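You operate a simulated robot arm through the tools that you are given. There is no shell and no other tool. Be economical: measure what you need, move in short steps, check, and stop when the job is done.

You are at the controls of a simulated two-armed robot. One attempt, no reset.

JOB
Take the blue brush with orange band and put it on the top of the small table with teal legs. Then fetch the scorched blue plate with green band and set it on the large blue paper round with teal tab. Then fetch the silver plate with dark grey tab and set it on top of the stack of ten medium plain plates. Then take the cream plate with dark grey tab and leave it on the medium blue paper round with green tab. The order counts. Set down upright: blue brush with orange band.

The check looks at the end state, three seconds after you hand in, the way a careful person would. Anything else that was tipped, shoved, dropped, spilled or broken makes it a failure.

ROBOT AND FRAMES
Two 7-joint arms with two-finger parallel grippers on one trunk, on a base that drives. Base frame: it is fixed to the floor where the robot stands at the start and does not move with it; the origin is under the middle of the robot, x ahead of it, y to its left, z up; the surface under the hand at the start is at about z = 860. Lengths are in mm, angles in degrees, forces in N, time in s.
The left shoulder is at the start at [36, 101, 1186], the right one opposite. With the tool pointing down near the work surface each hand reaches from about 180 to 520 mm from the robot's upright axis, wherever it stands, measured 20 degrees to its own side. Places, roughly: blue brush with orange band (10x5x6 cm) [500, 100, 900]; cream plate with dark grey tab (13x13x2 cm) [400, 1500, 800]; large blue paper round with teal t (22x23x3 cm) [3100, -100, 400]; medium blue paper round with green (18x19x3 cm) [-500, -2600, 900]; scorched blue plate with green ban (17x17x2 cm) [400, -400, 900]; silver plate with dark grey tab (13x13x2 cm) [400, 1300, 800]; stack of ten medium plain plates (17x17x7 cm) [400, -700, 900]; top of the small table with teal legs [1300, 400, 800]. Payload 2.4 kg a hand.
The tool frame of a hand sits at the grasp point between the pads (the TCP): z along the fingers, y along the line on which they close. The tips reach 24 mm beyond it. Largest opening 68 mm; finger width 17, thickness 10; the body of the gripper, 40 by 70 mm, starts 41 mm behind the TCP.
Orientation is told as [roll, pitch, yaw] about the base's x, y, z axes, in that order, counted from this pose: with the fingers straight down and closing along the base's y, the tool's x points along the base's -x, its y along +y and its z along -z.

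CONTROLS
- The arms move only by the tool apply_moves. It takes "left_deltas", "right_deltas" or both (then of equal length, played together; a hand with none holds still); each is one flat list of numbers, 7 for each row, row after row: the shift along the base's x, y, z in mm, then the turn, a rotation vector about the base's x, y, z in degrees, then the gripper command, from -1 (shut) to 1 (fully open), values between in proportion. In form: [x, y, z, ax, ay, az, fingers, x, y, z, ax, ay, az, fingers, ...]. A call has 1 to 8 rows; each row shifts and turns the commanded pose from where the row before left it. Rows are played at 5 a second. More than 50 mm and 8.6 degrees between two rows, or a gripper value outside its range, and nothing of the call is played. A pose out of reach is approached as far as the arm can. The call stops where the force on the tool passes 40 N (or 10 N more than at its start, if that is more) or the arm is blocked; 0.2 s more then pass. The fingers move at their own pace (about 72 mm/s each) and stop on an object; they squeeze with about 24 N. The grip force told is the motor's: it shows also when the fingers shut on nothing. Time passes only in rows, and 0.2 s behind the last, so rows that do not move let the fingers close. The reply holds the time, the measured pose of the TCP, the force on the tool along the base axes, the opening and the grip force, in the units named above and with some noise, with the torque about the TCP (base axes, N m) and any sound that the robot's microphone picked up, and new pictures: "views" is both (left out), scene, wrist or none (wrist: the cameras of the hands that moved).
- Cameras (640 x 400 px; columns grow to the right, rows downward): "scene" is now at [105.9, -45.5, 1344]; the picture's right is [-0.51, -0.86, 0.00], its down [-0.51, 0.30, -0.81] and it looks along [0.70, -0.41, -0.59] (base axes); focal length 263 px, centre (320, 200). "left" rides on the left gripper at [84, -11, -75] in its tool frame; the picture's right is [0.13, 0.99, 0.00], its down [-0.60, 0.08, -0.79] and it looks along [-0.79, 0.10, 0.61] (tool axes); focal length 251 px, centre (320, 200). "right" rides on the right gripper at [84, 11, -75] in its tool frame; the picture's right is [-0.13, 0.99, 0.00], its down [-0.60, -0.08, -0.79] and it looks along [-0.79, -0.10, 0.61] (tool axes); focal length 251 px, centre (320, 200). There is no depth. A picture from a camera that has moved, and an enlarged one, comes with that camera's place and axes in the base frame and with its lens.
- lift_body(by): slides the trunk up (or, below 0, down) by that many mm; the arms and the scene camera ride with it, the base frame stays. It gives what a move gives, with no picture.
- steer(legs): drives the robot by 1 to 6 legs, each [ahead, left, turn to the left] in mm, mm and degrees, along the robot's own axes; the way and the turn of a leg run together, so that a leg with both is an arc; at most 1500 mm and 180 degrees a leg. The arms and the cameras ride along, it lands a little off, and it stops where it bumps. It gives what a move gives, and a new picture of the scene camera.
- pan_tilt(pan, tilt): turns the head with the scene camera to pan (to the left, within 86 degrees either way) and tilt (down, from -29 to 69), counted from straight ahead of the robot. It gives what a move gives, and a new picture of the scene camera.
- zoom(camera, box): a new picture of the part [left, top, right, bottom] of that camera's present view, enlarged. No time passes.
- close_job(): hands the job in; it is judged then, once.

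Work in short steps. Places have to be worked out from the pictures, the camera data and where the tool is seen: move nearer, look again, correct. Check each grasp and each placing, and mend what went wrong. You have 165 turns and 260 pictures in all, those below and enlarged ones among them. Open the grippers and draw the arms clear of the work before you hand the job in, unless the task says otherwise; then end with one line.

The tools are called after "Call:" as name(argument=value, ...) on one line, values as JSON. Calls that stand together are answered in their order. apply_moves: Moves the arms, as the interface text tells. Its arguments: {"type":"object","properties":{"left_deltas":{"type":"array"},"right_deltas":{"type":"array"},"views":{"type":"string","enum":["both","scene","wrist","none"]}},"required":[]} The other tools are called the same way: lift_body (by) slides the trunk up or down; steer (legs) drives the base; pan_tilt (pan, tilt) turns the head that bears the scene camera; zoom (camera, box) takes an enlarged picture of a part of a camera's view; close_job () hands the job in.

At the start:

```text
time_s: 0.0
left_eef_pos: [271.9, -50.7, 1195.3]
left_tool_rot: [0.0, 0.0, 0.0]
left_ft_force: [-0.2, 0.6, -0.5]
left_wrist_torque: [-0.02, 0.01, -0.05]
left_finger_gap: 68.0
left_grasp_force: 0.1
right_eef_pos: [258.6, -378.0, 1198.9]
right_tool_rot: [0.0, -0.1, 0.0]
right_ft_force: [-0.5, -0.8, -0.3]
right_wrist_torque: [0.02, 0.03, 0.01]
right_finger_gap: 68.1
right_grasp_force: 0.1
trunk travel left (down, up): [-400.0, 450.0]
robot x, y, heading: [-0.5, 1.4, 0.2]
head pan, tilt: [-30.7, 36.0]
```

scene: 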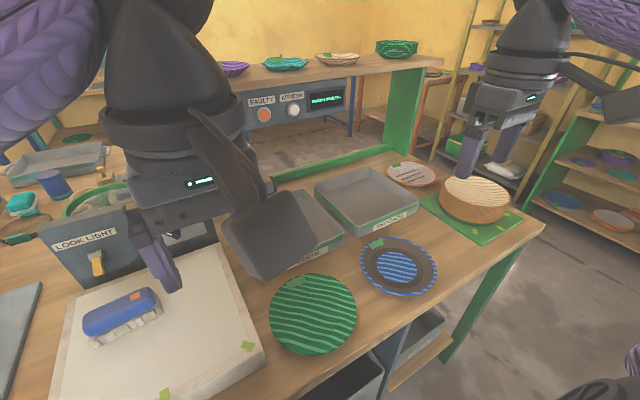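
right: 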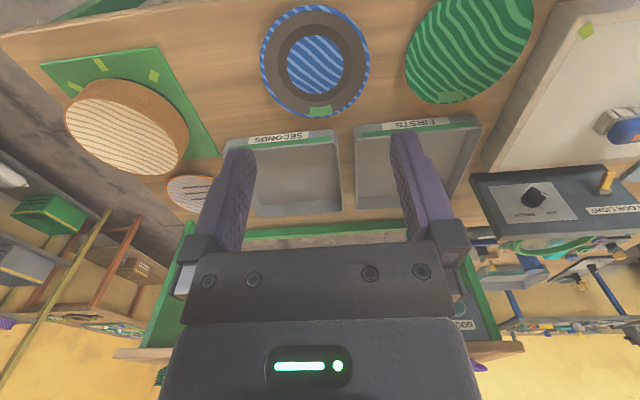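
left: 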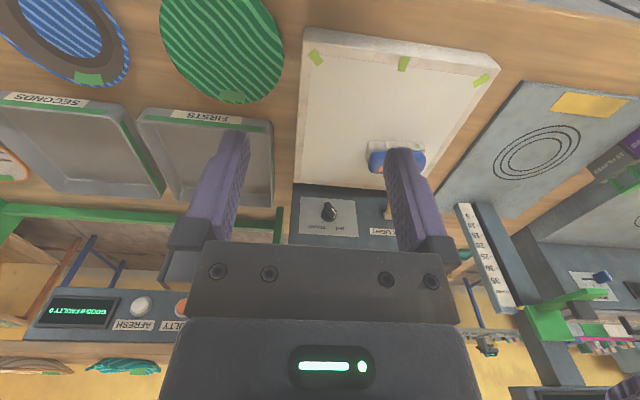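

I start by looking closely at the brush to judge its place and lie.

Call:
zoom(camera="scene", box=[40, 240, 280, 400])

Call:
zoom(camera="left", box=[280, 20, 520, 220])

```text
2.50 times, centred on (160, 320) of scene
camera zoom: at [105.9, -45.5, 1344.0], right [-0.51, -0.86, 0.0], down [-0.51, 0.3, -0.81], along [0.7, -0.41, -0.59], focal length 656 px, centre (720, -100)
```

zoom: 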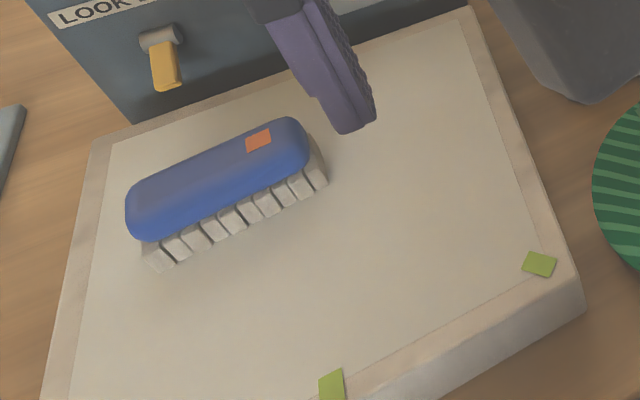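

```text
2.00 times, centred on (400, 120) of left
camera zoom: at [188.2, -63.4, 1269.7], right [-0.13, 0.99, 0.0], down [0.6, 0.08, 0.79], along [0.79, 0.1, -0.61], focal length 503 px, centre (160, 360)
```

zoom: 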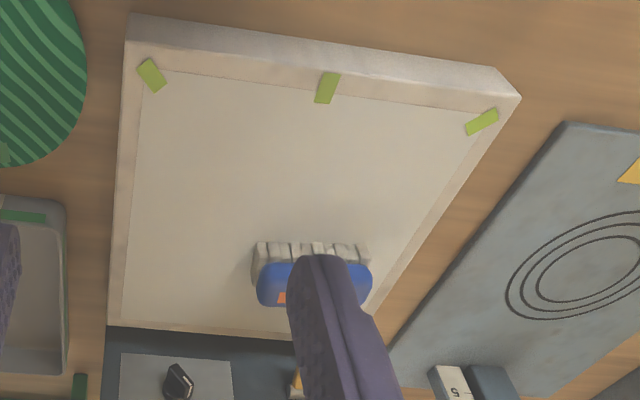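

The brush lies nearly along y at about [500,122], top near z 915–940. I turn the left hand by about +80° so its fingers close across the brush's width, while moving over to it at height.

Call:
apply_moves(left_deltas=[20, 20, 0, 0, 0, 8, 1, 25, 25, 0, 0, 0, 8, 1, 25, 25, 0, 0, 0, 8, 1, 25, 25, 0, 0, 0, 8, 1, 25, 25, -10, 0, 0, 8, 1, 25, 25, -20, 0, 0, 8, 1, 25, 15, -20, 0, 0, 8, 1, 25, 10, -20, 0, 0, 8, 1], views="none")

Call:
apply_moves(left_deltas=[20, 5, -20, 0, 0, 8, 1, 10, 0, -30, 0, 0, 8, 1, 0, 0, -30, 0, 0, 0, 1], views="both")

```text
time_s: 1.8
left_eef_pos: [466.1, 119.5, 1124.2]
left_tool_rot: [0.2, -0.1, 64.0]
left_ft_force: [-1.0, -0.6, -0.2]
left_wrist_torque: [-0.01, -0.01, 0.01]
left_finger_gap: 68.1
left_grasp_force: 0.0
right_eef_pos: [257.8, -378.9, 1197.6]
right_tool_rot: [0.0, 0.0, 0.0]
right_ft_force: [0.9, 0.0, 0.2]
right_wrist_torque: [0.02, 0.0, -0.01]
right_finger_gap: 68.1
right_grasp_force: 0.0
trunk travel left (down, up): [-400.0, 450.0]
robot x, y, heading: [2.8, -3.1, 0.1]
head pan, tilt: [-30.7, 36.0]
```

```text
time_s: 2.6
left_eef_pos: [494.6, 123.9, 1044.6]
left_tool_rot: [0.2, 0.0, 80.0]
left_ft_force: [-0.3, 0.3, 0.5]
left_wrist_torque: [0.01, 0.0, -0.02]
left_finger_gap: 67.8
left_grasp_force: 0.0
left hand out of reach, approached as far as the arm can: row 2
right_eef_pos: [258.5, -377.5, 1199.1]
right_tool_rot: [0.0, -0.1, 0.1]
right_ft_force: [0.0, -0.2, 0.7]
right_wrist_torque: [0.02, -0.01, -0.02]
right_finger_gap: 68.0
right_grasp_force: 0.0
trunk travel left (down, up): [-400.0, 450.0]
robot x, y, heading: [-3.0, 1.1, -0.2]
head pan, tilt: [-30.7, 36.0]
camera scene: at [106.2, -45.4, 1344.0], right [-0.51, -0.86, 0.0], down [-0.51, 0.3, -0.81], along [0.7, -0.41, -0.59], focal length 263 px, centre (320, 200)
camera left: at [491.7, 40.2, 1119.2], right [-1.0, 0.05, 0.0], down [0.03, 0.61, 0.79], along [0.03, 0.79, -0.61], focal length 251 px, centre (320, 200)
```

scene: 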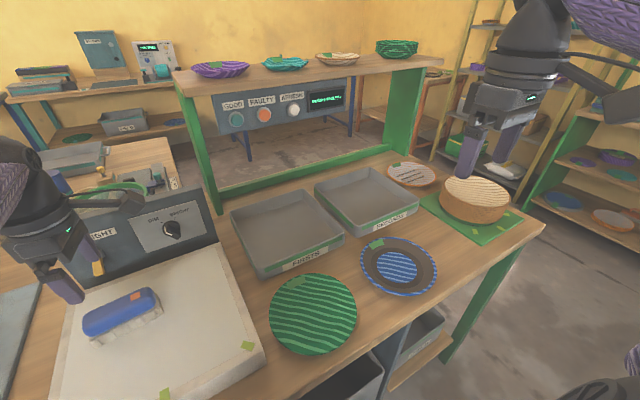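
left: 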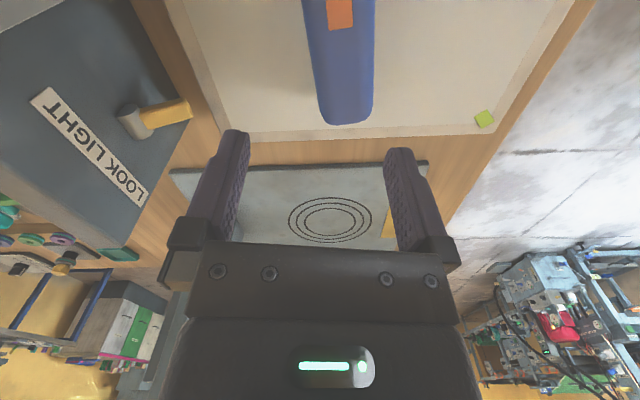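

From both views the brush top is near z≈937, centre about [482,115], axis nearly along y. I turn 7° more, move over it and come down part way, then look.

Call:
apply_moves(left_deltas=[-8, -5, -20, 0, 0, 7, 1, -5, -4, -30, 0, 0, 0, 1, 0, 0, -15, 0, 0, 0, 1, 0, 0, 0, 0, 0, 0, 1], views="both")

```text
time_s: 3.6
left_eef_pos: [493.9, 113.4, 985.2]
left_tool_rot: [-0.7, -0.2, 87.0]
left_ft_force: [0.5, 1.8, 24.0]
left_wrist_torque: [0.17, 0.77, 0.04]
left_finger_gap: 68.2
left_grasp_force: 0.1
left hand out of reach, approached as far as the arm can: row 1, 2
right_eef_pos: [256.1, -377.9, 1199.0]
right_tool_rot: [0.0, -0.1, 0.1]
right_ft_force: [-0.4, 0.6, 0.2]
right_wrist_torque: [0.0, -0.03, 0.0]
right_finger_gap: 68.0
right_grasp_force: 0.0
trunk travel left (down, up): [-400.0, 450.0]
robot x, y, heading: [4.2, -0.8, -0.1]
head pan, tilt: [-30.7, 36.0]
stopped in row 4 (left hand): the force on the tool passed its limit at 44 N (the readings are from after the stop); the commanded pose is now the measured one
camera scene: at [103.2, -45.8, 1344.4], right [-0.51, -0.86, 0.0], down [-0.5, 0.3, -0.81], along [0.7, -0.41, -0.59], focal length 263 px, centre (320, 200)
camera left: at [500.3, 28.7, 1061.3], right [-1.0, -0.08, -0.01], down [-0.06, 0.61, 0.79], along [-0.05, 0.79, -0.61], focal length 251 px, centre (320, 200)
```

scene: 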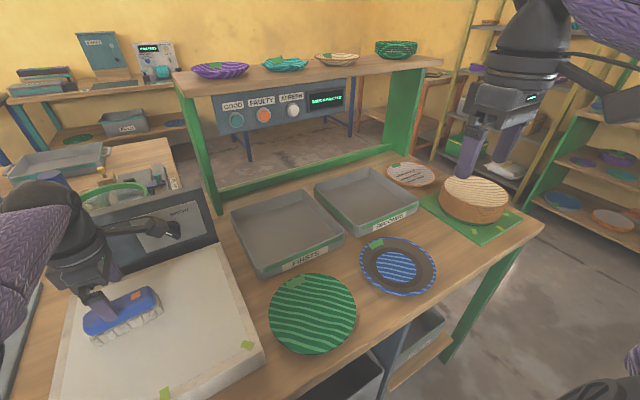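
left: 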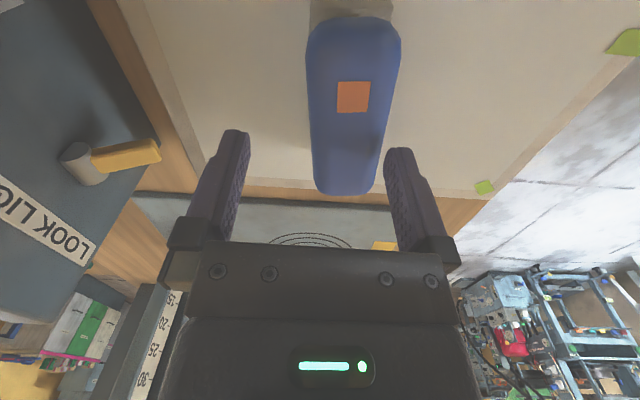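

The −x finger's torque shows it touched the brush's edge, so its top is really near z≈957 and its centre near x≈477, y≈105. I rise, shift −x, and descend again to check.

Call:
apply_moves(left_deltas=[0, 0, 25, 0, 0, 0, 1, -17, -6, 0, 0, 0, 0, 1, 0, 0, 0, 0, 0, 0, 1], views="both")

```text
time_s: 4.4
left_eef_pos: [495.0, 106.9, 1007.0]
left_tool_rot: [-0.3, 0.1, 86.9]
left_ft_force: [-0.5, -0.3, 0.1]
left_wrist_torque: [-0.02, -0.02, -0.01]
left_finger_gap: 68.1
left_grasp_force: 0.1
left hand out of reach, approached as far as the arm can: row 2
right_eef_pos: [259.2, -377.3, 1198.3]
right_tool_rot: [-0.1, 0.0, 0.1]
right_ft_force: [-0.2, 0.1, 0.0]
right_wrist_torque: [-0.05, 0.0, -0.01]
right_finger_gap: 68.2
right_grasp_force: 0.0
trunk travel left (down, up): [-400.0, 450.0]
robot x, y, heading: [6.3, 0.0, -0.0]
head pan, tilt: [-30.7, 36.0]
camera scene: at [105.9, -45.4, 1344.0], right [-0.51, -0.86, 0.0], down [-0.51, 0.3, -0.81], along [0.7, -0.41, -0.59], focal length 263 px, centre (320, 200)
camera left: at [501.2, 21.6, 1083.2], right [-1.0, -0.08, -0.01], down [-0.05, 0.61, 0.79], along [-0.06, 0.79, -0.61], focal length 251 px, centre (320, 200)
```

scene: 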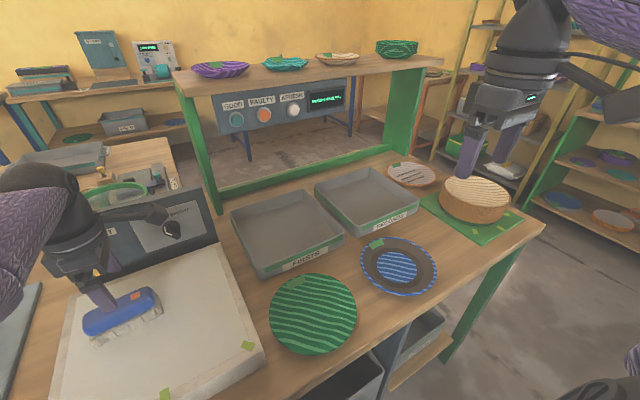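
left: 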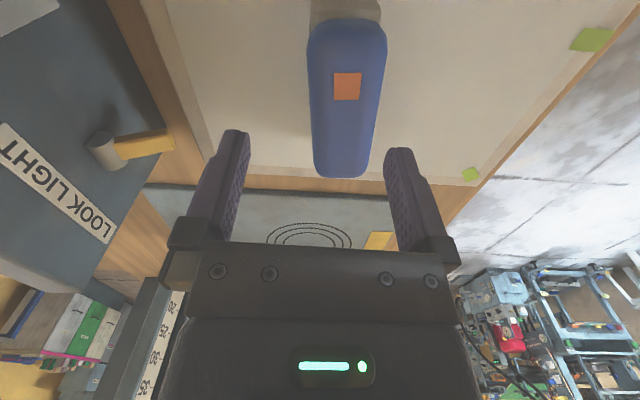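

The wrist is at its limit at this yaw and can't go −x, but the robot can back up a little, and the hand rides along. I back 17 mm.

Call:
steer(legs=[[-17, 0, 0]])

Call:
apply_moves(left_deltas=[0, 0, -5, 0, 0, 0, 1], views="wrist")

```text
time_s: 5.1
left_eef_pos: [477.5, 106.1, 1008.0]
left_tool_rot: [-0.5, -0.1, 87.0]
left_ft_force: [-0.6, 0.0, -0.4]
left_wrist_torque: [0.01, -0.01, 0.01]
left_finger_gap: 68.3
left_grasp_force: 0.1
right_eef_pos: [240.5, -377.0, 1198.6]
right_tool_rot: [0.0, 0.0, 0.1]
right_ft_force: [0.3, -0.1, -0.4]
right_wrist_torque: [0.03, 0.01, -0.03]
right_finger_gap: 68.1
right_grasp_force: 0.1
trunk travel left (down, up): [-400.0, 450.0]
robot x, y, heading: [-18.0, -2.4, 0.1]
head pan, tilt: [-30.7, 36.0]
camera scene: at [88.0, -45.4, 1344.1], right [-0.51, -0.86, 0.0], down [-0.51, 0.3, -0.81], along [0.7, -0.41, -0.59], focal length 263 px, centre (320, 200)
```

scene: 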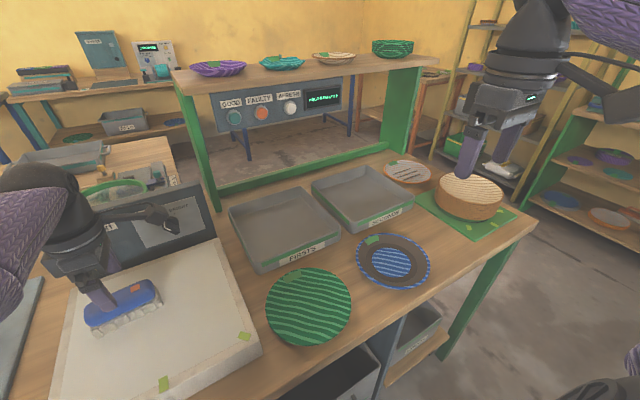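

```text
time_s: 5.5
left_eef_pos: [476.5, 107.0, 1002.1]
left_tool_rot: [-0.4, -0.1, 87.0]
left_ft_force: [-0.3, 0.2, -0.1]
left_wrist_torque: [0.04, 0.01, 0.02]
left_finger_gap: 67.9
left_grasp_force: 0.1
right_eef_pos: [241.6, -377.6, 1199.1]
right_tool_rot: [0.1, 0.0, 0.1]
right_ft_force: [-0.4, 0.5, -0.9]
right_wrist_torque: [-0.02, -0.02, 0.0]
right_finger_gap: 68.2
right_grasp_force: 0.0
trunk travel left (down, up): [-400.0, 450.0]
robot x, y, heading: [-14.2, 1.1, -0.1]
head pan, tilt: [-30.7, 36.0]
camera left: at [484.3, 21.6, 1078.2], right [-1.0, -0.08, -0.01], down [-0.05, 0.61, 0.79], along [-0.06, 0.79, -0.61], focal length 251 px, centre (320, 200)
```

left: 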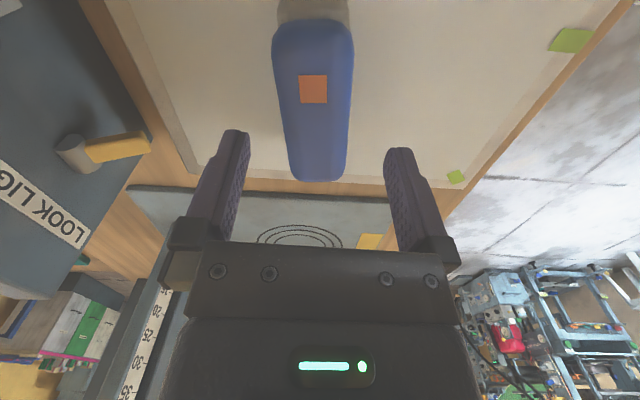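

The brush top is confirmed near z≈960 and it now sits centred between the fingers. I descend to z≈938.

Call:
apply_moves(left_deltas=[0, 0, -20, 0, 0, 0, 1, 0, 0, -20, 0, 0, 0, 1, 0, 0, -24, 0, 0, 0, 1], views="both")

```text
time_s: 6.3
left_eef_pos: [470.6, 106.1, 937.7]
left_tool_rot: [-0.3, 0.0, 86.9]
left_ft_force: [0.8, -0.3, 0.1]
left_wrist_torque: [0.01, 0.0, 0.0]
left_finger_gap: 68.0
left_grasp_force: 0.1
left hand out of reach, approached as far as the arm can: row 2
right_eef_pos: [241.3, -378.2, 1199.3]
right_tool_rot: [0.0, 0.0, 0.1]
right_ft_force: [0.3, 0.1, -0.2]
right_wrist_torque: [-0.01, -0.02, 0.02]
right_finger_gap: 68.2
right_grasp_force: 0.1
trunk travel left (down, up): [-400.0, 450.0]
robot x, y, heading: [-16.1, -1.0, -0.1]
head pan, tilt: [-30.7, 36.0]
camera scene: at [88.9, -45.4, 1344.0], right [-0.51, -0.86, 0.0], down [-0.51, 0.3, -0.81], along [0.7, -0.41, -0.59], focal length 263 px, centre (320, 200)
camera left: at [478.4, 21.1, 1014.4], right [-1.0, -0.08, -0.01], down [-0.05, 0.61, 0.79], along [-0.06, 0.79, -0.61], focal length 251 px, centre (320, 200)
```

scene: 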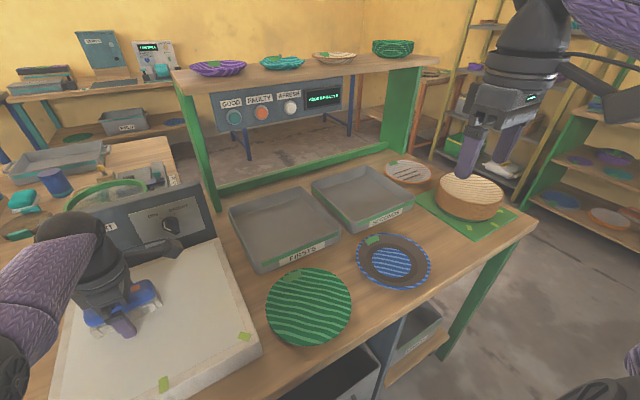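
left: 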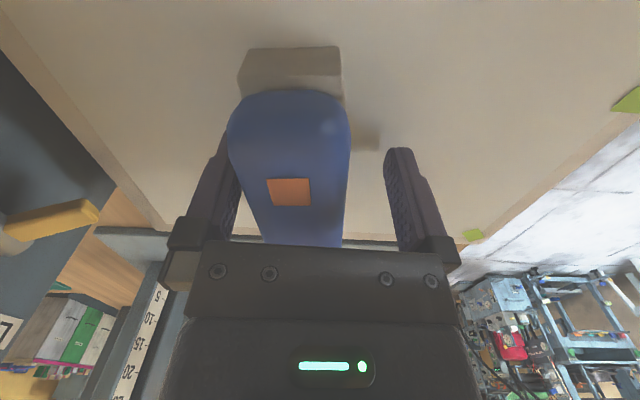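

The brush is between the fingers. I close on it.

Call:
apply_moves(left_deltas=[0, 0, 0, 0, 0, 0, 0.3, 0, 0, 0, 0, 0, 0, -0.3, 0, 0, 0, 0, 0, 0, -1, 0, 0, 0, 0, 0, 0, -1, 0, 0, 0, 0, 0, 0, -1], views="wrist")

```text
time_s: 7.5
left_eef_pos: [471.6, 105.4, 939.6]
left_tool_rot: [-0.3, -0.1, 86.9]
left_ft_force: [0.3, -0.4, 0.0]
left_wrist_torque: [-0.02, 0.0, -0.01]
left_finger_gap: 42.2
left_grasp_force: 24.2
right_eef_pos: [240.9, -377.2, 1199.2]
right_tool_rot: [0.0, 0.0, 0.1]
right_ft_force: [0.9, -0.4, 0.5]
right_wrist_torque: [-0.01, 0.04, 0.03]
right_finger_gap: 68.2
right_grasp_force: 0.1
trunk travel left (down, up): [-400.0, 450.0]
robot x, y, heading: [-14.8, -2.5, 0.1]
head pan, tilt: [-30.7, 36.0]
camera left: at [478.5, 21.1, 1014.6], right [-1.0, -0.08, -0.01], down [-0.05, 0.61, 0.79], along [-0.06, 0.79, -0.61], focal length 251 px, centre (320, 200)
```

left: 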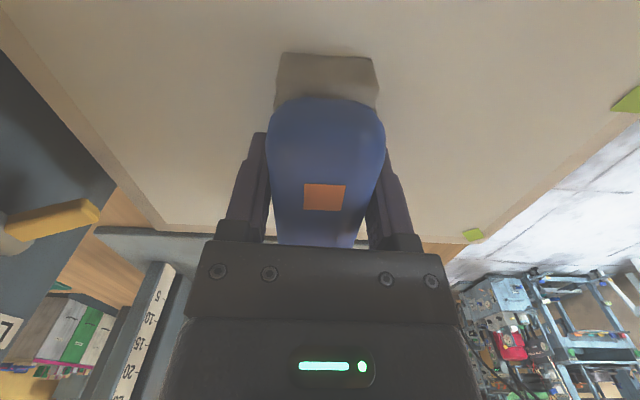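

Gripped (42 mm). I lift it well clear and turn the head left to find the small table with teal legs.

Call:
apply_moves(left_deltas=[0, 0, 20, 0, 0, 0, -1, 0, 0, 40, 0, 0, 0, -1, 0, 0, 45, 0, 0, 0, -1, 0, 0, 45, 0, 0, -8, -1, -30, 0, 45, 0, 0, -8, -1, -40, 0, 20, 0, 0, -8, -1, -40, 0, 0, 0, 0, -8, -1], views="none")

Call:
pan_tilt(pan=30, tilt=25)

```text
refused: row 5 steps farther than a row can; nothing moved
```

```text
time_s: 8.8
left_eef_pos: [471.8, 106.0, 939.5]
left_tool_rot: [-0.3, 0.0, 87.0]
left_ft_force: [0.0, 0.1, -0.9]
left_wrist_torque: [-0.02, 0.04, -0.02]
left_finger_gap: 42.0
left_grasp_force: 24.2
right_eef_pos: [241.9, -377.7, 1198.6]
right_tool_rot: [0.0, 0.0, 0.1]
right_ft_force: [-0.4, 0.0, 0.8]
right_wrist_torque: [-0.04, -0.03, 0.0]
right_finger_gap: 67.9
right_grasp_force: 0.0
trunk travel left (down, up): [-400.0, 450.0]
robot x, y, heading: [-15.5, 0.2, 0.5]
head pan, tilt: [30.0, 25.0]
camera scene: at [93.5, 45.3, 1361.3], right [0.5, -0.87, 0.0], down [-0.37, -0.21, -0.91], along [0.79, 0.45, -0.42], focal length 263 px, centre (320, 200)
```

scene: 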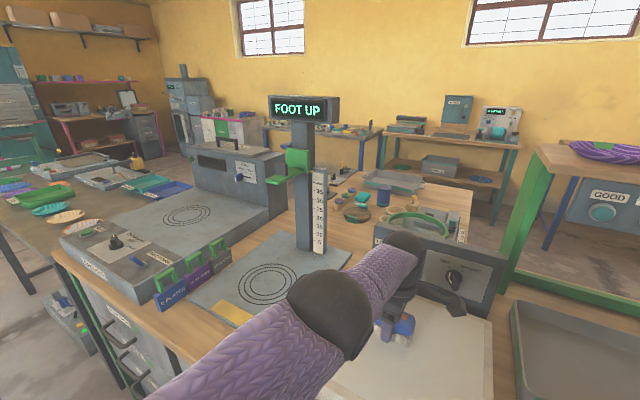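

The rows exceeded the step limit; I redo the lift with shorter rows, and look closer at where the small table should be.

Call:
apply_moves(left_deltas=[0, 0, 20, 0, 0, 0, -1, 0, 0, 40, 0, 0, 0, -1, 0, 0, 45, 0, 0, 0, -1, 0, 0, 45, 0, 0, -8, -1, -15, 0, 40, 0, 0, -8, -1, -40, 0, 20, 0, 0, -8, -1, -40, 0, 0, 0, 0, -8, -1], views="wrist")

Call:
zoom(camera="scene", box=[250, 100, 570, 300])

```text
time_s: 10.4
left_eef_pos: [449.7, 98.1, 1171.5]
left_tool_rot: [-0.1, 0.0, 54.9]
left_ft_force: [-0.4, 0.5, -1.0]
left_wrist_torque: [-0.02, 0.03, -0.01]
left_finger_gap: 41.7
left_grasp_force: 23.5
left hand out of reach, approached as far as the arm can: row 2, 4, 5, 6, 7
right_eef_pos: [242.8, -376.9, 1198.8]
right_tool_rot: [0.0, 0.0, 0.1]
right_ft_force: [-0.4, -0.3, -0.4]
right_wrist_torque: [-0.05, 0.01, 0.02]
right_finger_gap: 68.1
right_grasp_force: 0.0
trunk travel left (down, up): [-400.0, 450.0]
robot x, y, heading: [-14.6, -0.9, -0.2]
head pan, tilt: [30.0, 25.0]
camera left: at [410.9, 21.8, 1247.5], right [-0.89, 0.47, 0.0], down [0.28, 0.54, 0.79], along [0.37, 0.7, -0.61], focal length 251 px, centre (320, 200)
```

left: 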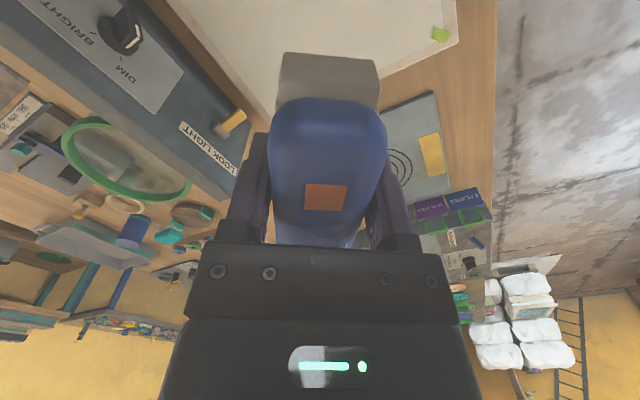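

```text
2.00 times, centred on (410, 200) of scene
camera zoom: at [93.4, 45.3, 1361.3], right [0.5, -0.87, 0.0], down [-0.37, -0.21, -0.91], along [0.78, 0.45, -0.42], focal length 525 px, centre (140, 200)
```

zoom: 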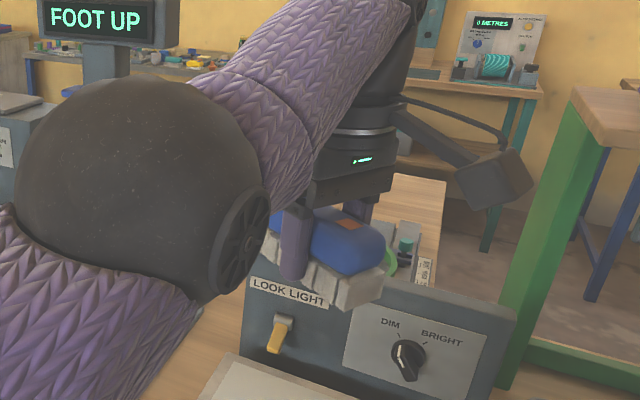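

Brush is held well. I draw the left hand in and raise the trunk for an overview.

Call:
apply_moves(left_deltas=[-30, -10, 0, 0, 0, -8, -1, -40, -10, 0, 0, 0, -8, -1, -40, 0, 0, 0, 0, -8, -1, -40, 0, 0, 0, 0, -8, -1, -30, 0, 0, 0, 0, -8, -1, 0, 0, 0, 0, 0, -8, -1], views="none")

Call:
lift_body(by=300)

Call:
pan_tilt(pan=20, tilt=35)

```text
time_s: 11.8
left_eef_pos: [424.0, 48.3, 1218.6]
left_tool_rot: [-1.4, -1.3, 15.0]
left_ft_force: [0.0, 0.5, -1.0]
left_wrist_torque: [0.02, 0.05, 0.02]
left_finger_gap: 41.6
left_grasp_force: 23.9
left hand out of reach, approached as far as the arm can: row 1, 2, 3, 4, 5
right_eef_pos: [240.5, -377.7, 1197.9]
right_tool_rot: [0.0, 0.0, 0.0]
right_ft_force: [-0.2, -0.1, -0.1]
right_wrist_torque: [0.01, 0.0, -0.02]
right_finger_gap: 67.9
right_grasp_force: 0.1
trunk travel left (down, up): [-400.0, 450.0]
robot x, y, heading: [-19.0, -1.3, 0.1]
head pan, tilt: [30.0, 25.0]
```

```text
time_s: 14.8
left_eef_pos: [407.8, 47.6, 1543.1]
left_tool_rot: [-2.2, -4.3, 15.1]
left_ft_force: [0.0, -0.1, -1.1]
left_wrist_torque: [0.0, 0.03, -0.01]
left_finger_gap: 41.6
left_grasp_force: 23.5
right_eef_pos: [241.5, -378.2, 1498.6]
right_tool_rot: [0.0, -0.1, 0.2]
right_ft_force: [1.0, -0.7, 0.4]
right_wrist_torque: [0.03, -0.04, 0.0]
right_finger_gap: 67.9
right_grasp_force: 0.0
trunk travel left (down, up): [-700.0, 149.0]
robot x, y, heading: [-17.5, 2.1, -0.1]
head pan, tilt: [30.0, 25.0]
```

```text
time_s: 15.6
left_eef_pos: [407.5, 47.2, 1542.5]
left_tool_rot: [-2.2, -4.3, 15.0]
left_ft_force: [-0.4, -0.1, 0.0]
left_wrist_torque: [-0.05, 0.03, 0.01]
left_finger_gap: 41.3
left_grasp_force: 24.0
right_eef_pos: [241.0, -378.6, 1498.3]
right_tool_rot: [0.0, 0.1, 0.1]
right_ft_force: [1.1, 0.4, -0.2]
right_wrist_torque: [0.04, 0.0, 0.04]
right_finger_gap: 68.0
right_grasp_force: 0.1
trunk travel left (down, up): [-700.0, 149.0]
robot x, y, heading: [-18.6, 0.6, 0.2]
head pan, tilt: [20.0, 35.0]
camera scene: at [76.1, 29.5, 1646.4], right [0.34, -0.94, 0.0], down [-0.54, -0.2, -0.82], along [0.77, 0.28, -0.57], focal length 263 px, centre (320, 200)
```

scene: 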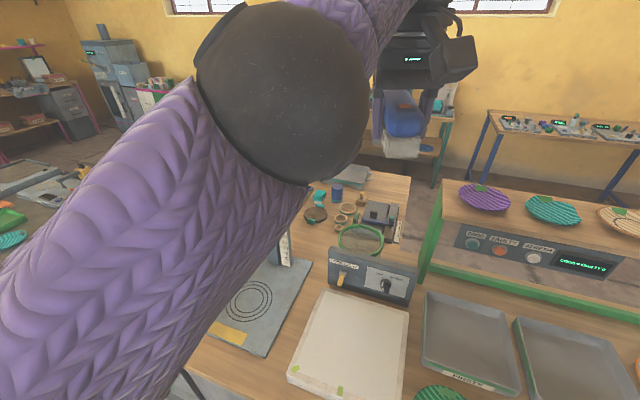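

The raised arm blocks the view and is cramped at shoulder height. I lower the hand relative to the shoulder, which is clear now that the trunk is up.

Call:
apply_moves(left_deltas=[0, 0, -45, 0, 0, 0, -1, 0, 0, -45, 0, 0, 0, -1, 0, 0, -45, 0, 0, 0, -1, 0, 0, -45, 0, 0, 0, -1, 0, 0, -45, 0, 0, 0, -1], views="scene")

```text
time_s: 16.8
left_eef_pos: [458.6, 30.4, 1356.4]
left_tool_rot: [-2.2, -4.2, 15.1]
left_ft_force: [0.2, 0.4, -0.2]
left_wrist_torque: [0.01, -0.01, -0.03]
left_finger_gap: 41.2
left_grasp_force: 23.8
left hand out of reach, approached as far as the arm can: row 1, 2, 3, 4, 5
right_eef_pos: [241.4, -377.2, 1498.1]
right_tool_rot: [0.0, 0.0, 0.1]
right_ft_force: [0.4, -0.7, 0.1]
right_wrist_torque: [-0.01, 0.03, 0.0]
right_finger_gap: 68.1
right_grasp_force: 0.1
trunk travel left (down, up): [-700.0, 149.0]
robot x, y, heading: [-16.8, 1.6, -0.2]
head pan, tilt: [20.0, 35.0]
camera scene: at [76.6, 29.3, 1646.3], right [0.34, -0.94, 0.0], down [-0.54, -0.2, -0.82], along [0.77, 0.28, -0.57], focal length 263 px, centre (320, 200)
```

scene: 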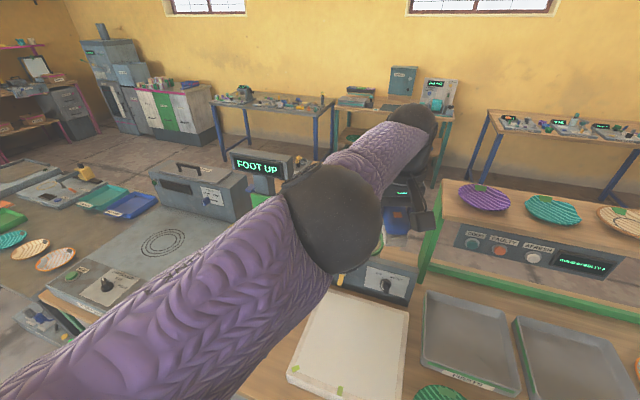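

The arm is stuck in an awkward posture. I probe: turn yaw the rest to zero and shift toward the start pose in small steps to see whether it follows.

Call:
apply_moves(left_deltas=[-10, -15, -10, 0, 0, -5, -1, -10, -15, -10, 0, 0, -5, -1, -10, -15, -10, 0, 0, -5, -1, -20, -15, 0, 0, 0, 0, -1, -20, -15, 0, 0, 0, 0, -1], views="scene")

```text
time_s: 18.0
left_eef_pos: [436.6, -36.0, 1328.5]
left_tool_rot: [-2.2, -4.3, 0.1]
left_ft_force: [-1.1, -0.5, -0.8]
left_wrist_torque: [-0.02, 0.0, -0.02]
left_finger_gap: 41.3
left_grasp_force: 23.7
left hand out of reach, approached as far as the arm can: row 1, 2, 3, 4, 5
right_eef_pos: [241.3, -378.4, 1498.5]
right_tool_rot: [0.0, 0.0, 0.1]
right_ft_force: [-0.1, -0.8, -0.1]
right_wrist_torque: [0.01, -0.05, 0.01]
right_finger_gap: 68.0
right_grasp_force: 0.1
trunk travel left (down, up): [-700.0, 149.0]
robot x, y, heading: [-21.6, -2.5, -0.2]
head pan, tilt: [20.0, 35.0]
camera scene: at [76.1, 29.0, 1646.3], right [0.34, -0.94, 0.0], down [-0.54, -0.2, -0.82], along [0.77, 0.28, -0.57], focal length 263 px, centre (320, 200)
```

scene: 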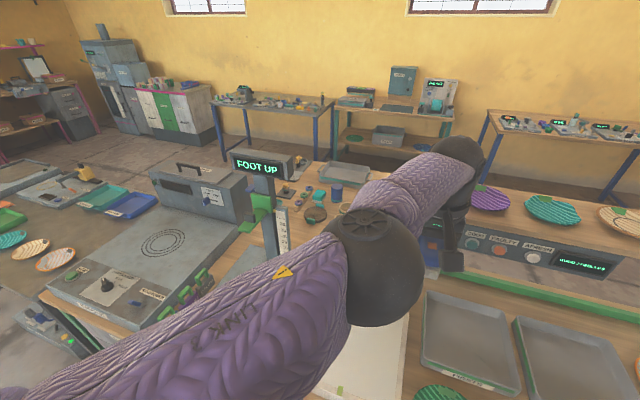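

The elbow has dropped below the wrist and limits backward motion. I lower the hand further (it's over the bench, still clear) and pull back to unfold the arm.

Call:
apply_moves(left_deltas=[0, 0, -40, 0, 0, 0, -1, 0, 0, -40, 0, 0, 0, -1, 0, 0, -40, 0, 0, 0, -1, 0, 0, -40, 0, 0, 0, -1, -20, 0, 0, 0, 0, 0, -1, -20, 0, 0, 0, 0, 0, -1], views="scene")

```text
time_s: 19.4
left_eef_pos: [371.1, -25.0, 1171.9]
left_tool_rot: [-2.2, -4.3, 0.3]
left_ft_force: [0.8, -0.5, 0.2]
left_wrist_torque: [0.01, 0.01, 0.01]
left_finger_gap: 41.2
left_grasp_force: 23.8
left hand out of reach, approached as far as the arm can: row 2, 3, 4
right_eef_pos: [240.9, -377.6, 1498.4]
right_tool_rot: [0.0, 0.0, 0.1]
right_ft_force: [-0.2, -0.6, 0.3]
right_wrist_torque: [0.01, 0.02, -0.01]
right_finger_gap: 68.1
right_grasp_force: 0.0
trunk travel left (down, up): [-700.0, 149.0]
robot x, y, heading: [-17.1, 1.6, -0.2]
head pan, tilt: [20.0, 35.0]
camera scene: at [75.7, 29.6, 1646.3], right [0.34, -0.94, 0.0], down [-0.54, -0.2, -0.82], along [0.77, 0.28, -0.57], focal length 263 px, centre (320, 200)
```

scene: 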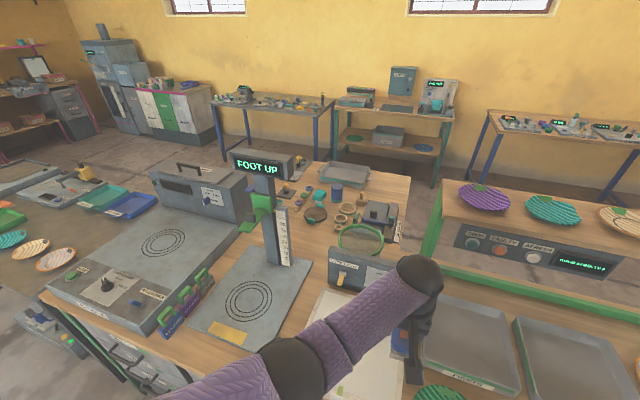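

The arm moves freely again and the view is open. I zoom at the table behind the light box, where [1300,400] projects.

Call:
zoom(camera="scene", box=[230, 130, 470, 290])

Call:
apply_moves(left_deltas=[-15, 0, 0, 2.2, 0, 0, -1, -15, 0, 0, 0, 4.3, 0, -1, -15, 0, 0, 0, 0, 0, -1], views="wrist")

```text
2.50 times, centred on (350, 210) of scene
camera zoom: at [75.7, 29.6, 1646.3], right [0.34, -0.94, 0.0], down [-0.54, -0.2, -0.82], along [0.77, 0.28, -0.57], focal length 656 px, centre (245, 175)
```

zoom: 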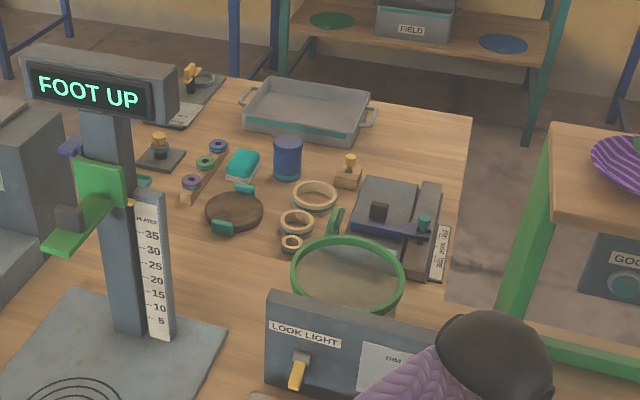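

```text
time_s: 20.2
left_eef_pos: [324.2, -25.2, 1172.3]
left_tool_rot: [0.0, -0.2, 0.0]
left_ft_force: [-0.4, -0.7, -1.2]
left_wrist_torque: [0.02, 0.03, 0.01]
left_finger_gap: 41.2
left_grasp_force: 23.9
right_eef_pos: [240.6, -378.0, 1497.7]
right_tool_rot: [0.1, 0.0, 0.1]
right_ft_force: [0.4, 0.6, -0.1]
right_wrist_torque: [0.0, 0.01, 0.0]
right_finger_gap: 68.0
right_grasp_force: 0.0
trunk travel left (down, up): [-700.0, 149.0]
robot x, y, heading: [-17.2, -0.3, 0.2]
head pan, tilt: [20.0, 35.0]
camera left: at [240.9, -36.3, 1247.5], right [-0.13, 0.99, 0.0], down [0.6, 0.08, 0.79], along [0.79, 0.1, -0.61], focal length 251 px, centre (320, 200)
```

left: 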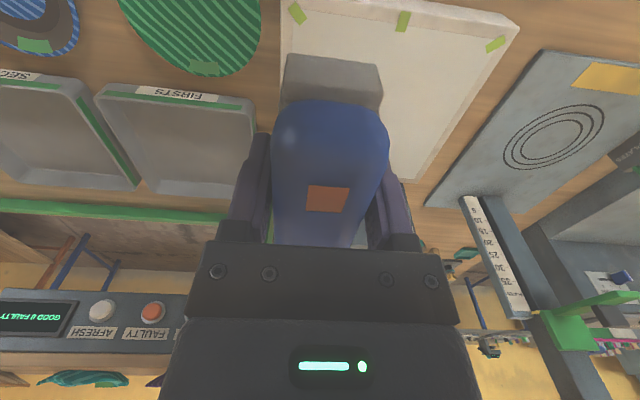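

The brush is steady. I survey the surroundings to plan the drive: first far left, then far right.

Call:
pan_tilt(pan=80, tilt=35)

Call:
pan_tilt(pan=-35, tilt=30)

Call:
pan_tilt(pan=-84, tilt=35)

```text
time_s: 21.5
left_eef_pos: [325.2, -25.2, 1171.1]
left_tool_rot: [0.0, -0.1, 0.0]
left_ft_force: [0.5, 0.2, -1.0]
left_wrist_torque: [-0.03, -0.03, -0.04]
left_finger_gap: 41.2
left_grasp_force: 24.2
right_eef_pos: [241.7, -378.2, 1498.5]
right_tool_rot: [0.0, -0.1, 0.1]
right_ft_force: [0.1, 0.6, -1.0]
right_wrist_torque: [0.01, -0.01, -0.02]
right_finger_gap: 67.9
right_grasp_force: 0.1
trunk travel left (down, up): [-700.0, 149.0]
robot x, y, heading: [-18.2, 2.2, -0.1]
head pan, tilt: [80.0, 35.0]
camera scene: at [8.6, 85.9, 1646.3], right [0.98, -0.17, 0.0], down [-0.1, -0.56, -0.82], along [0.14, 0.81, -0.57], focal length 263 px, centre (320, 200)
```

scene: 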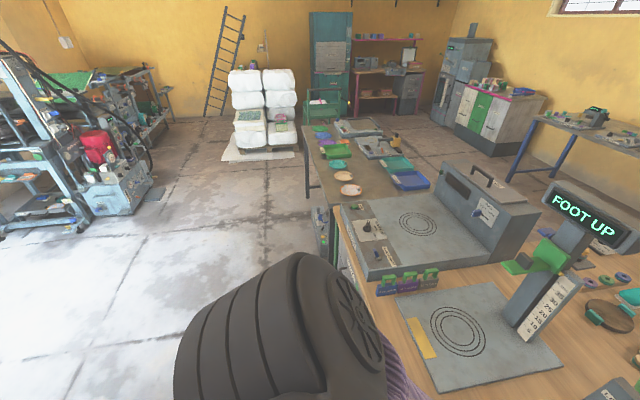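

```text
time_s: 23.4
left_eef_pos: [324.1, -24.7, 1170.6]
left_tool_rot: [-0.1, 0.1, 0.1]
left_ft_force: [-1.3, 0.1, -0.8]
left_wrist_torque: [0.01, 0.0, -0.01]
left_finger_gap: 41.2
left_grasp_force: 24.2
right_eef_pos: [241.5, -378.0, 1498.5]
right_tool_rot: [0.0, 0.0, 0.1]
right_ft_force: [-0.1, 0.1, 0.2]
right_wrist_torque: [0.01, 0.01, -0.01]
right_finger_gap: 68.1
right_grasp_force: 0.1
trunk travel left (down, up): [-700.0, 149.0]
robot x, y, heading: [-17.7, 0.2, 0.1]
head pan, tilt: [-35.0, 30.0]
camera scene: at [67.4, -52.6, 1654.1], right [-0.57, -0.82, 0.0], down [-0.41, 0.29, -0.87], along [0.71, -0.5, -0.5], focal length 263 px, centre (320, 200)
```

scene: 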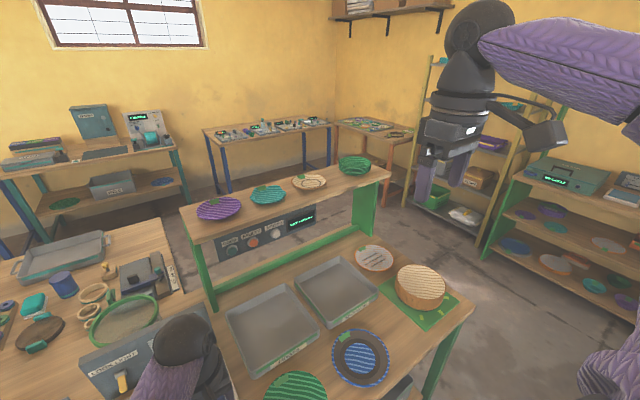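

```text
time_s: 24.6
left_eef_pos: [325.4, -25.2, 1170.5]
left_tool_rot: [0.1, 0.0, 0.0]
left_ft_force: [-0.9, 0.1, -1.3]
left_wrist_torque: [-0.02, 0.03, 0.01]
left_finger_gap: 41.3
left_grasp_force: 23.7
right_eef_pos: [241.5, -376.7, 1499.2]
right_tool_rot: [0.0, 0.0, 0.1]
right_ft_force: [0.0, -0.4, -0.1]
right_wrist_torque: [0.0, 0.01, 0.0]
right_finger_gap: 68.0
right_grasp_force: 0.0
trunk travel left (down, up): [-700.0, 149.0]
robot x, y, heading: [-21.0, 3.9, -0.1]
head pan, tilt: [-84.0, 35.0]
camera scene: at [2.6, -88.4, 1646.3], right [-0.99, -0.11, 0.0], down [-0.06, 0.57, -0.82], along [0.09, -0.81, -0.57], focal length 263 px, centre (320, 200)
```

scene: 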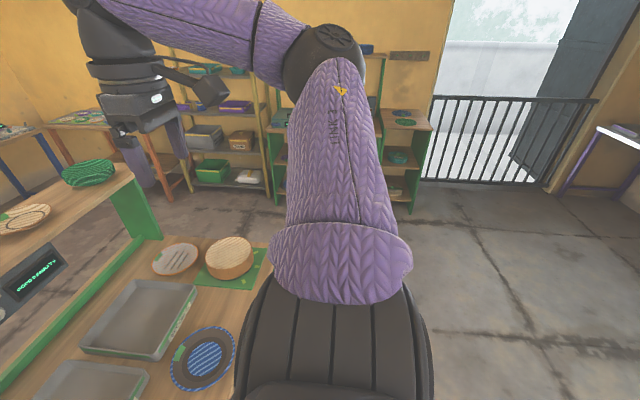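

Floor behind the bench is reachable around its right end (y≈−850). I plan: back off, go right to y≈−1350, ahead to x≈1250, then look toward the small table from the aisle.

Call:
steer(legs=[[-250, 0, 0], [0, -1400, 0], [1450, 0, 0], [0, 0, 90]])

Call:
pan_tilt(pan=0, tilt=35)

```text
time_s: 43.6
left_eef_pos: [1188.5, -1030.5, 1170.7]
left_tool_rot: [0.0, -0.1, 92.2]
left_ft_force: [-0.8, 0.3, -1.3]
left_wrist_torque: [-0.01, 0.01, 0.0]
left_finger_gap: 41.1
left_grasp_force: 23.8
right_eef_pos: [1544.2, -1100.8, 1498.8]
right_tool_rot: [0.0, 0.0, 92.3]
right_ft_force: [0.1, 0.1, -0.4]
right_wrist_torque: [-0.02, 0.01, -0.01]
right_finger_gap: 67.8
right_grasp_force: 0.0
trunk travel left (down, up): [-700.0, 149.0]
robot x, y, heading: [1176.1, -1372.1, 92.1]
head pan, tilt: [-84.0, 35.0]
camera scene: at [1262.6, -1350.0, 1646.3], right [0.14, -0.99, 0.0], down [-0.57, -0.08, -0.82], along [0.81, 0.12, -0.57], focal length 263 px, centre (320, 200)
```

scene: 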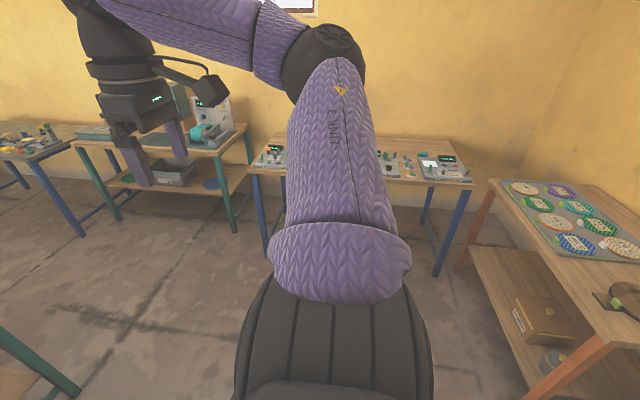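

```text
time_s: 45.2
left_eef_pos: [1189.2, -1030.0, 1172.0]
left_tool_rot: [0.0, 0.0, 92.3]
left_ft_force: [-0.1, -0.2, -1.0]
left_wrist_torque: [-0.02, -0.03, -0.04]
left_finger_gap: 41.1
left_grasp_force: 23.6
right_eef_pos: [1543.7, -1100.2, 1498.2]
right_tool_rot: [0.0, 0.0, 92.4]
right_ft_force: [0.0, -0.4, -0.4]
right_wrist_torque: [-0.02, -0.01, 0.01]
right_finger_gap: 68.0
right_grasp_force: 0.0
trunk travel left (down, up): [-700.0, 149.0]
robot x, y, heading: [1174.9, -1373.0, 92.4]
head pan, tilt: [0.0, 35.0]
camera scene: at [1172.1, -1274.6, 1646.3], right [1.0, 0.04, 0.0], down [0.02, -0.57, -0.82], along [-0.03, 0.82, -0.57], focal length 263 px, centre (320, 200)
```

scene: 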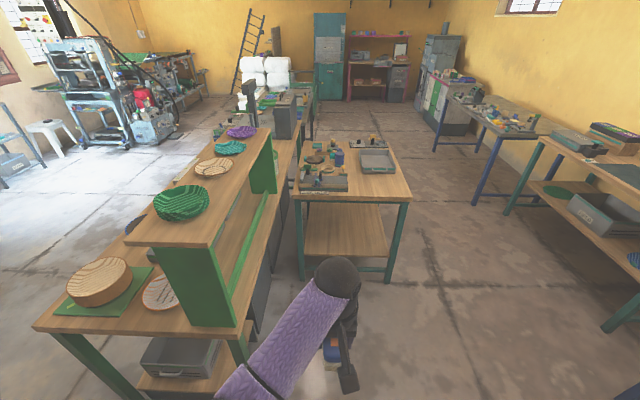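

There is the small table with teal legs, with free space on its near right. I zoom to pick a spot.

Call:
zoom(camera="scene", box=[270, 120, 430, 290])

```text
2.35 times, centred on (350, 205) of scene
camera zoom: at [1172.1, -1274.6, 1646.3], right [1.0, 0.04, 0.0], down [0.02, -0.57, -0.82], along [-0.03, 0.82, -0.57], focal length 618 px, centre (249, 188)
```

zoom: 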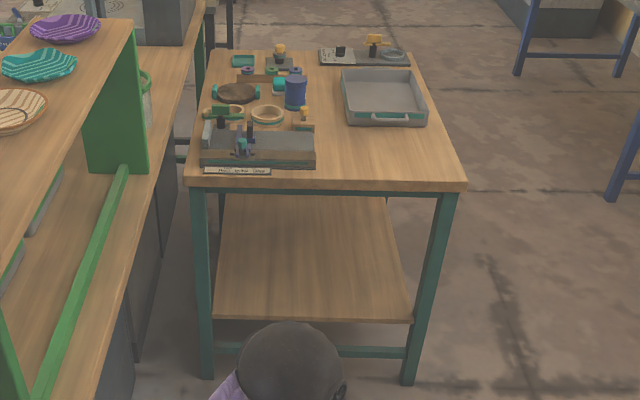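

Table top: z≈795, near edge y≈−5, free area x 1310–1640, y 0–260. I aim for [1480,125], standing at about [1560,−300] facing it.

Call:
steer(legs=[[0, 0, -2.4], [0, -385, 0], [1040, 0, 0]])

Call:
lift_body(by=-250)

Call:
pan_tilt(pan=0, tilt=50)

```text
time_s: 53.0
left_eef_pos: [1605.9, 5.5, 1171.2]
left_tool_rot: [0.0, -0.1, 89.0]
left_ft_force: [-0.1, 0.0, -1.0]
left_wrist_torque: [0.01, -0.02, -0.03]
left_finger_gap: 41.5
left_grasp_force: 24.2
right_eef_pos: [1960.1, -84.5, 1498.7]
right_tool_rot: [-0.1, 0.0, 89.1]
right_ft_force: [0.1, -0.5, -0.3]
right_wrist_torque: [0.0, -0.01, -0.03]
right_finger_gap: 68.1
right_grasp_force: 0.1
trunk travel left (down, up): [-700.0, 149.0]
robot x, y, heading: [1579.3, -334.8, 89.0]
head pan, tilt: [0.0, 35.0]
camera scene: at [1576.6, -237.0, 1646.3], right [1.0, -0.02, 0.0], down [-0.01, -0.57, -0.82], along [0.01, 0.82, -0.57], focal length 263 px, centre (320, 200)
```

scene: 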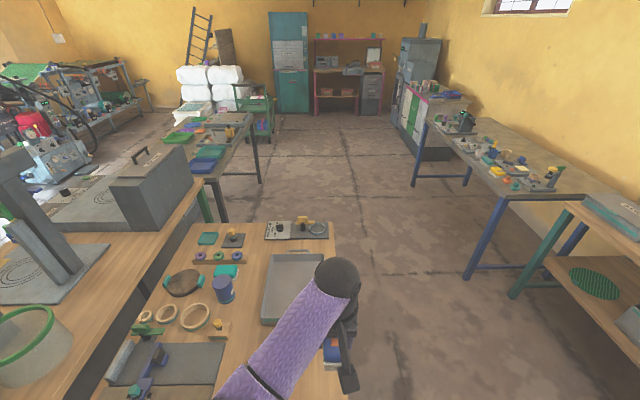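

```text
time_s: 55.6
left_eef_pos: [1607.2, 4.9, 922.3]
left_tool_rot: [-0.1, -0.1, 89.1]
left_ft_force: [0.6, -0.2, -0.1]
left_wrist_torque: [-0.03, -0.01, -0.02]
left_finger_gap: 41.3
left_grasp_force: 24.6
right_eef_pos: [1957.9, -84.3, 1249.1]
right_tool_rot: [0.0, 0.0, 89.1]
right_ft_force: [-0.4, 0.2, 0.0]
right_wrist_torque: [0.0, 0.0, 0.03]
right_finger_gap: 68.0
right_grasp_force: 0.1
trunk travel left (down, up): [-450.0, 399.0]
robot x, y, heading: [1577.6, -336.9, 89.0]
head pan, tilt: [0.0, 35.0]
```

```text
time_s: 56.3
left_eef_pos: [1606.7, 4.6, 922.0]
left_tool_rot: [0.1, -0.1, 89.0]
left_ft_force: [0.5, 0.2, -1.7]
left_wrist_torque: [0.01, -0.01, -0.02]
left_finger_gap: 41.4
left_grasp_force: 23.9
right_eef_pos: [1957.8, -83.7, 1249.2]
right_tool_rot: [-0.1, 0.0, 89.1]
right_ft_force: [1.0, -0.2, 0.6]
right_wrist_torque: [0.02, -0.01, -0.01]
right_finger_gap: 67.9
right_grasp_force: 0.0
trunk travel left (down, up): [-450.0, 399.0]
robot x, y, heading: [1571.5, -333.0, 89.2]
head pan, tilt: [0.0, 50.0]
camera scene: at [1576.6, -234.4, 1374.2], right [1.0, -0.02, 0.0], down [-0.01, -0.77, -0.64], along [0.01, 0.64, -0.77], focal length 263 px, centre (320, 200)
```

scene: 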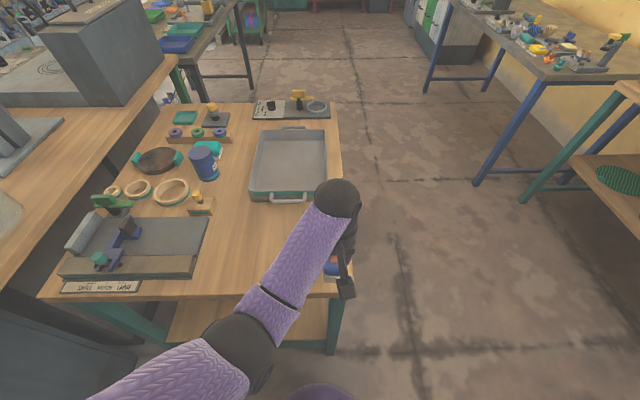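

Hand is at [1607,5,922] with bristles ~40 mm below. I move over [1470,115] and come partway down.

Call:
apply_moves(left_deltas=[-35, 28, 0, 0, 0, 0, -1, -35, 28, 0, 0, 0, 0, -1, -35, 28, 0, 0, 0, 0, -1, -32, 28, 0, 0, 0, 0, -1, 0, 0, -30, 0, 0, 0, -1, 0, 0, -25, 0, 0, 0, -1], views="both")

```text
time_s: 57.7
left_eef_pos: [1469.7, 110.7, 868.5]
left_tool_rot: [-0.1, -0.1, 89.0]
left_ft_force: [-0.2, 0.2, -1.5]
left_wrist_torque: [-0.03, 0.0, -0.02]
left_finger_gap: 41.2
left_grasp_force: 23.8
left hand out of reach, approached as far as the arm can: row 6
right_eef_pos: [1957.0, -84.4, 1248.7]
right_tool_rot: [0.0, 0.1, 89.1]
right_ft_force: [-0.7, -0.4, 0.2]
right_wrist_torque: [0.0, 0.01, -0.01]
right_finger_gap: 68.1
right_grasp_force: 0.0
trunk travel left (down, up): [-450.0, 399.0]
robot x, y, heading: [1577.4, -337.7, 89.1]
head pan, tilt: [0.0, 50.0]
camera scene: at [1576.3, -234.6, 1374.1], right [1.0, -0.02, 0.0], down [-0.01, -0.77, -0.64], along [0.01, 0.64, -0.77], focal length 263 px, centre (320, 200)
camera left: at [1479.7, 25.5, 944.0], right [-0.99, -0.11, 0.0], down [-0.07, 0.6, 0.79], along [-0.09, 0.79, -0.61], focal length 251 px, centre (320, 200)
```

scene: 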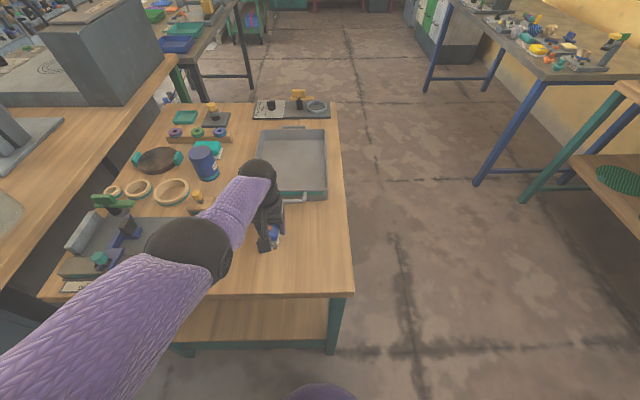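
left: 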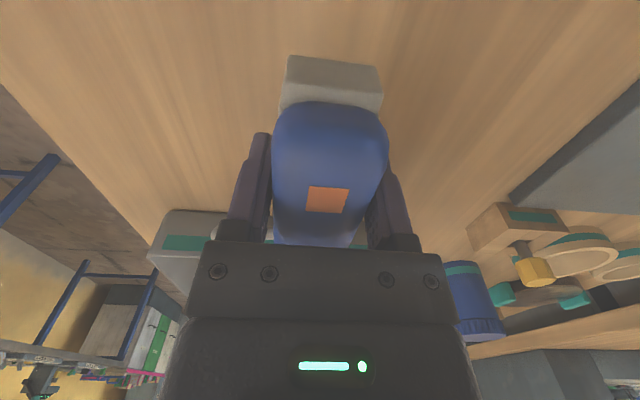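

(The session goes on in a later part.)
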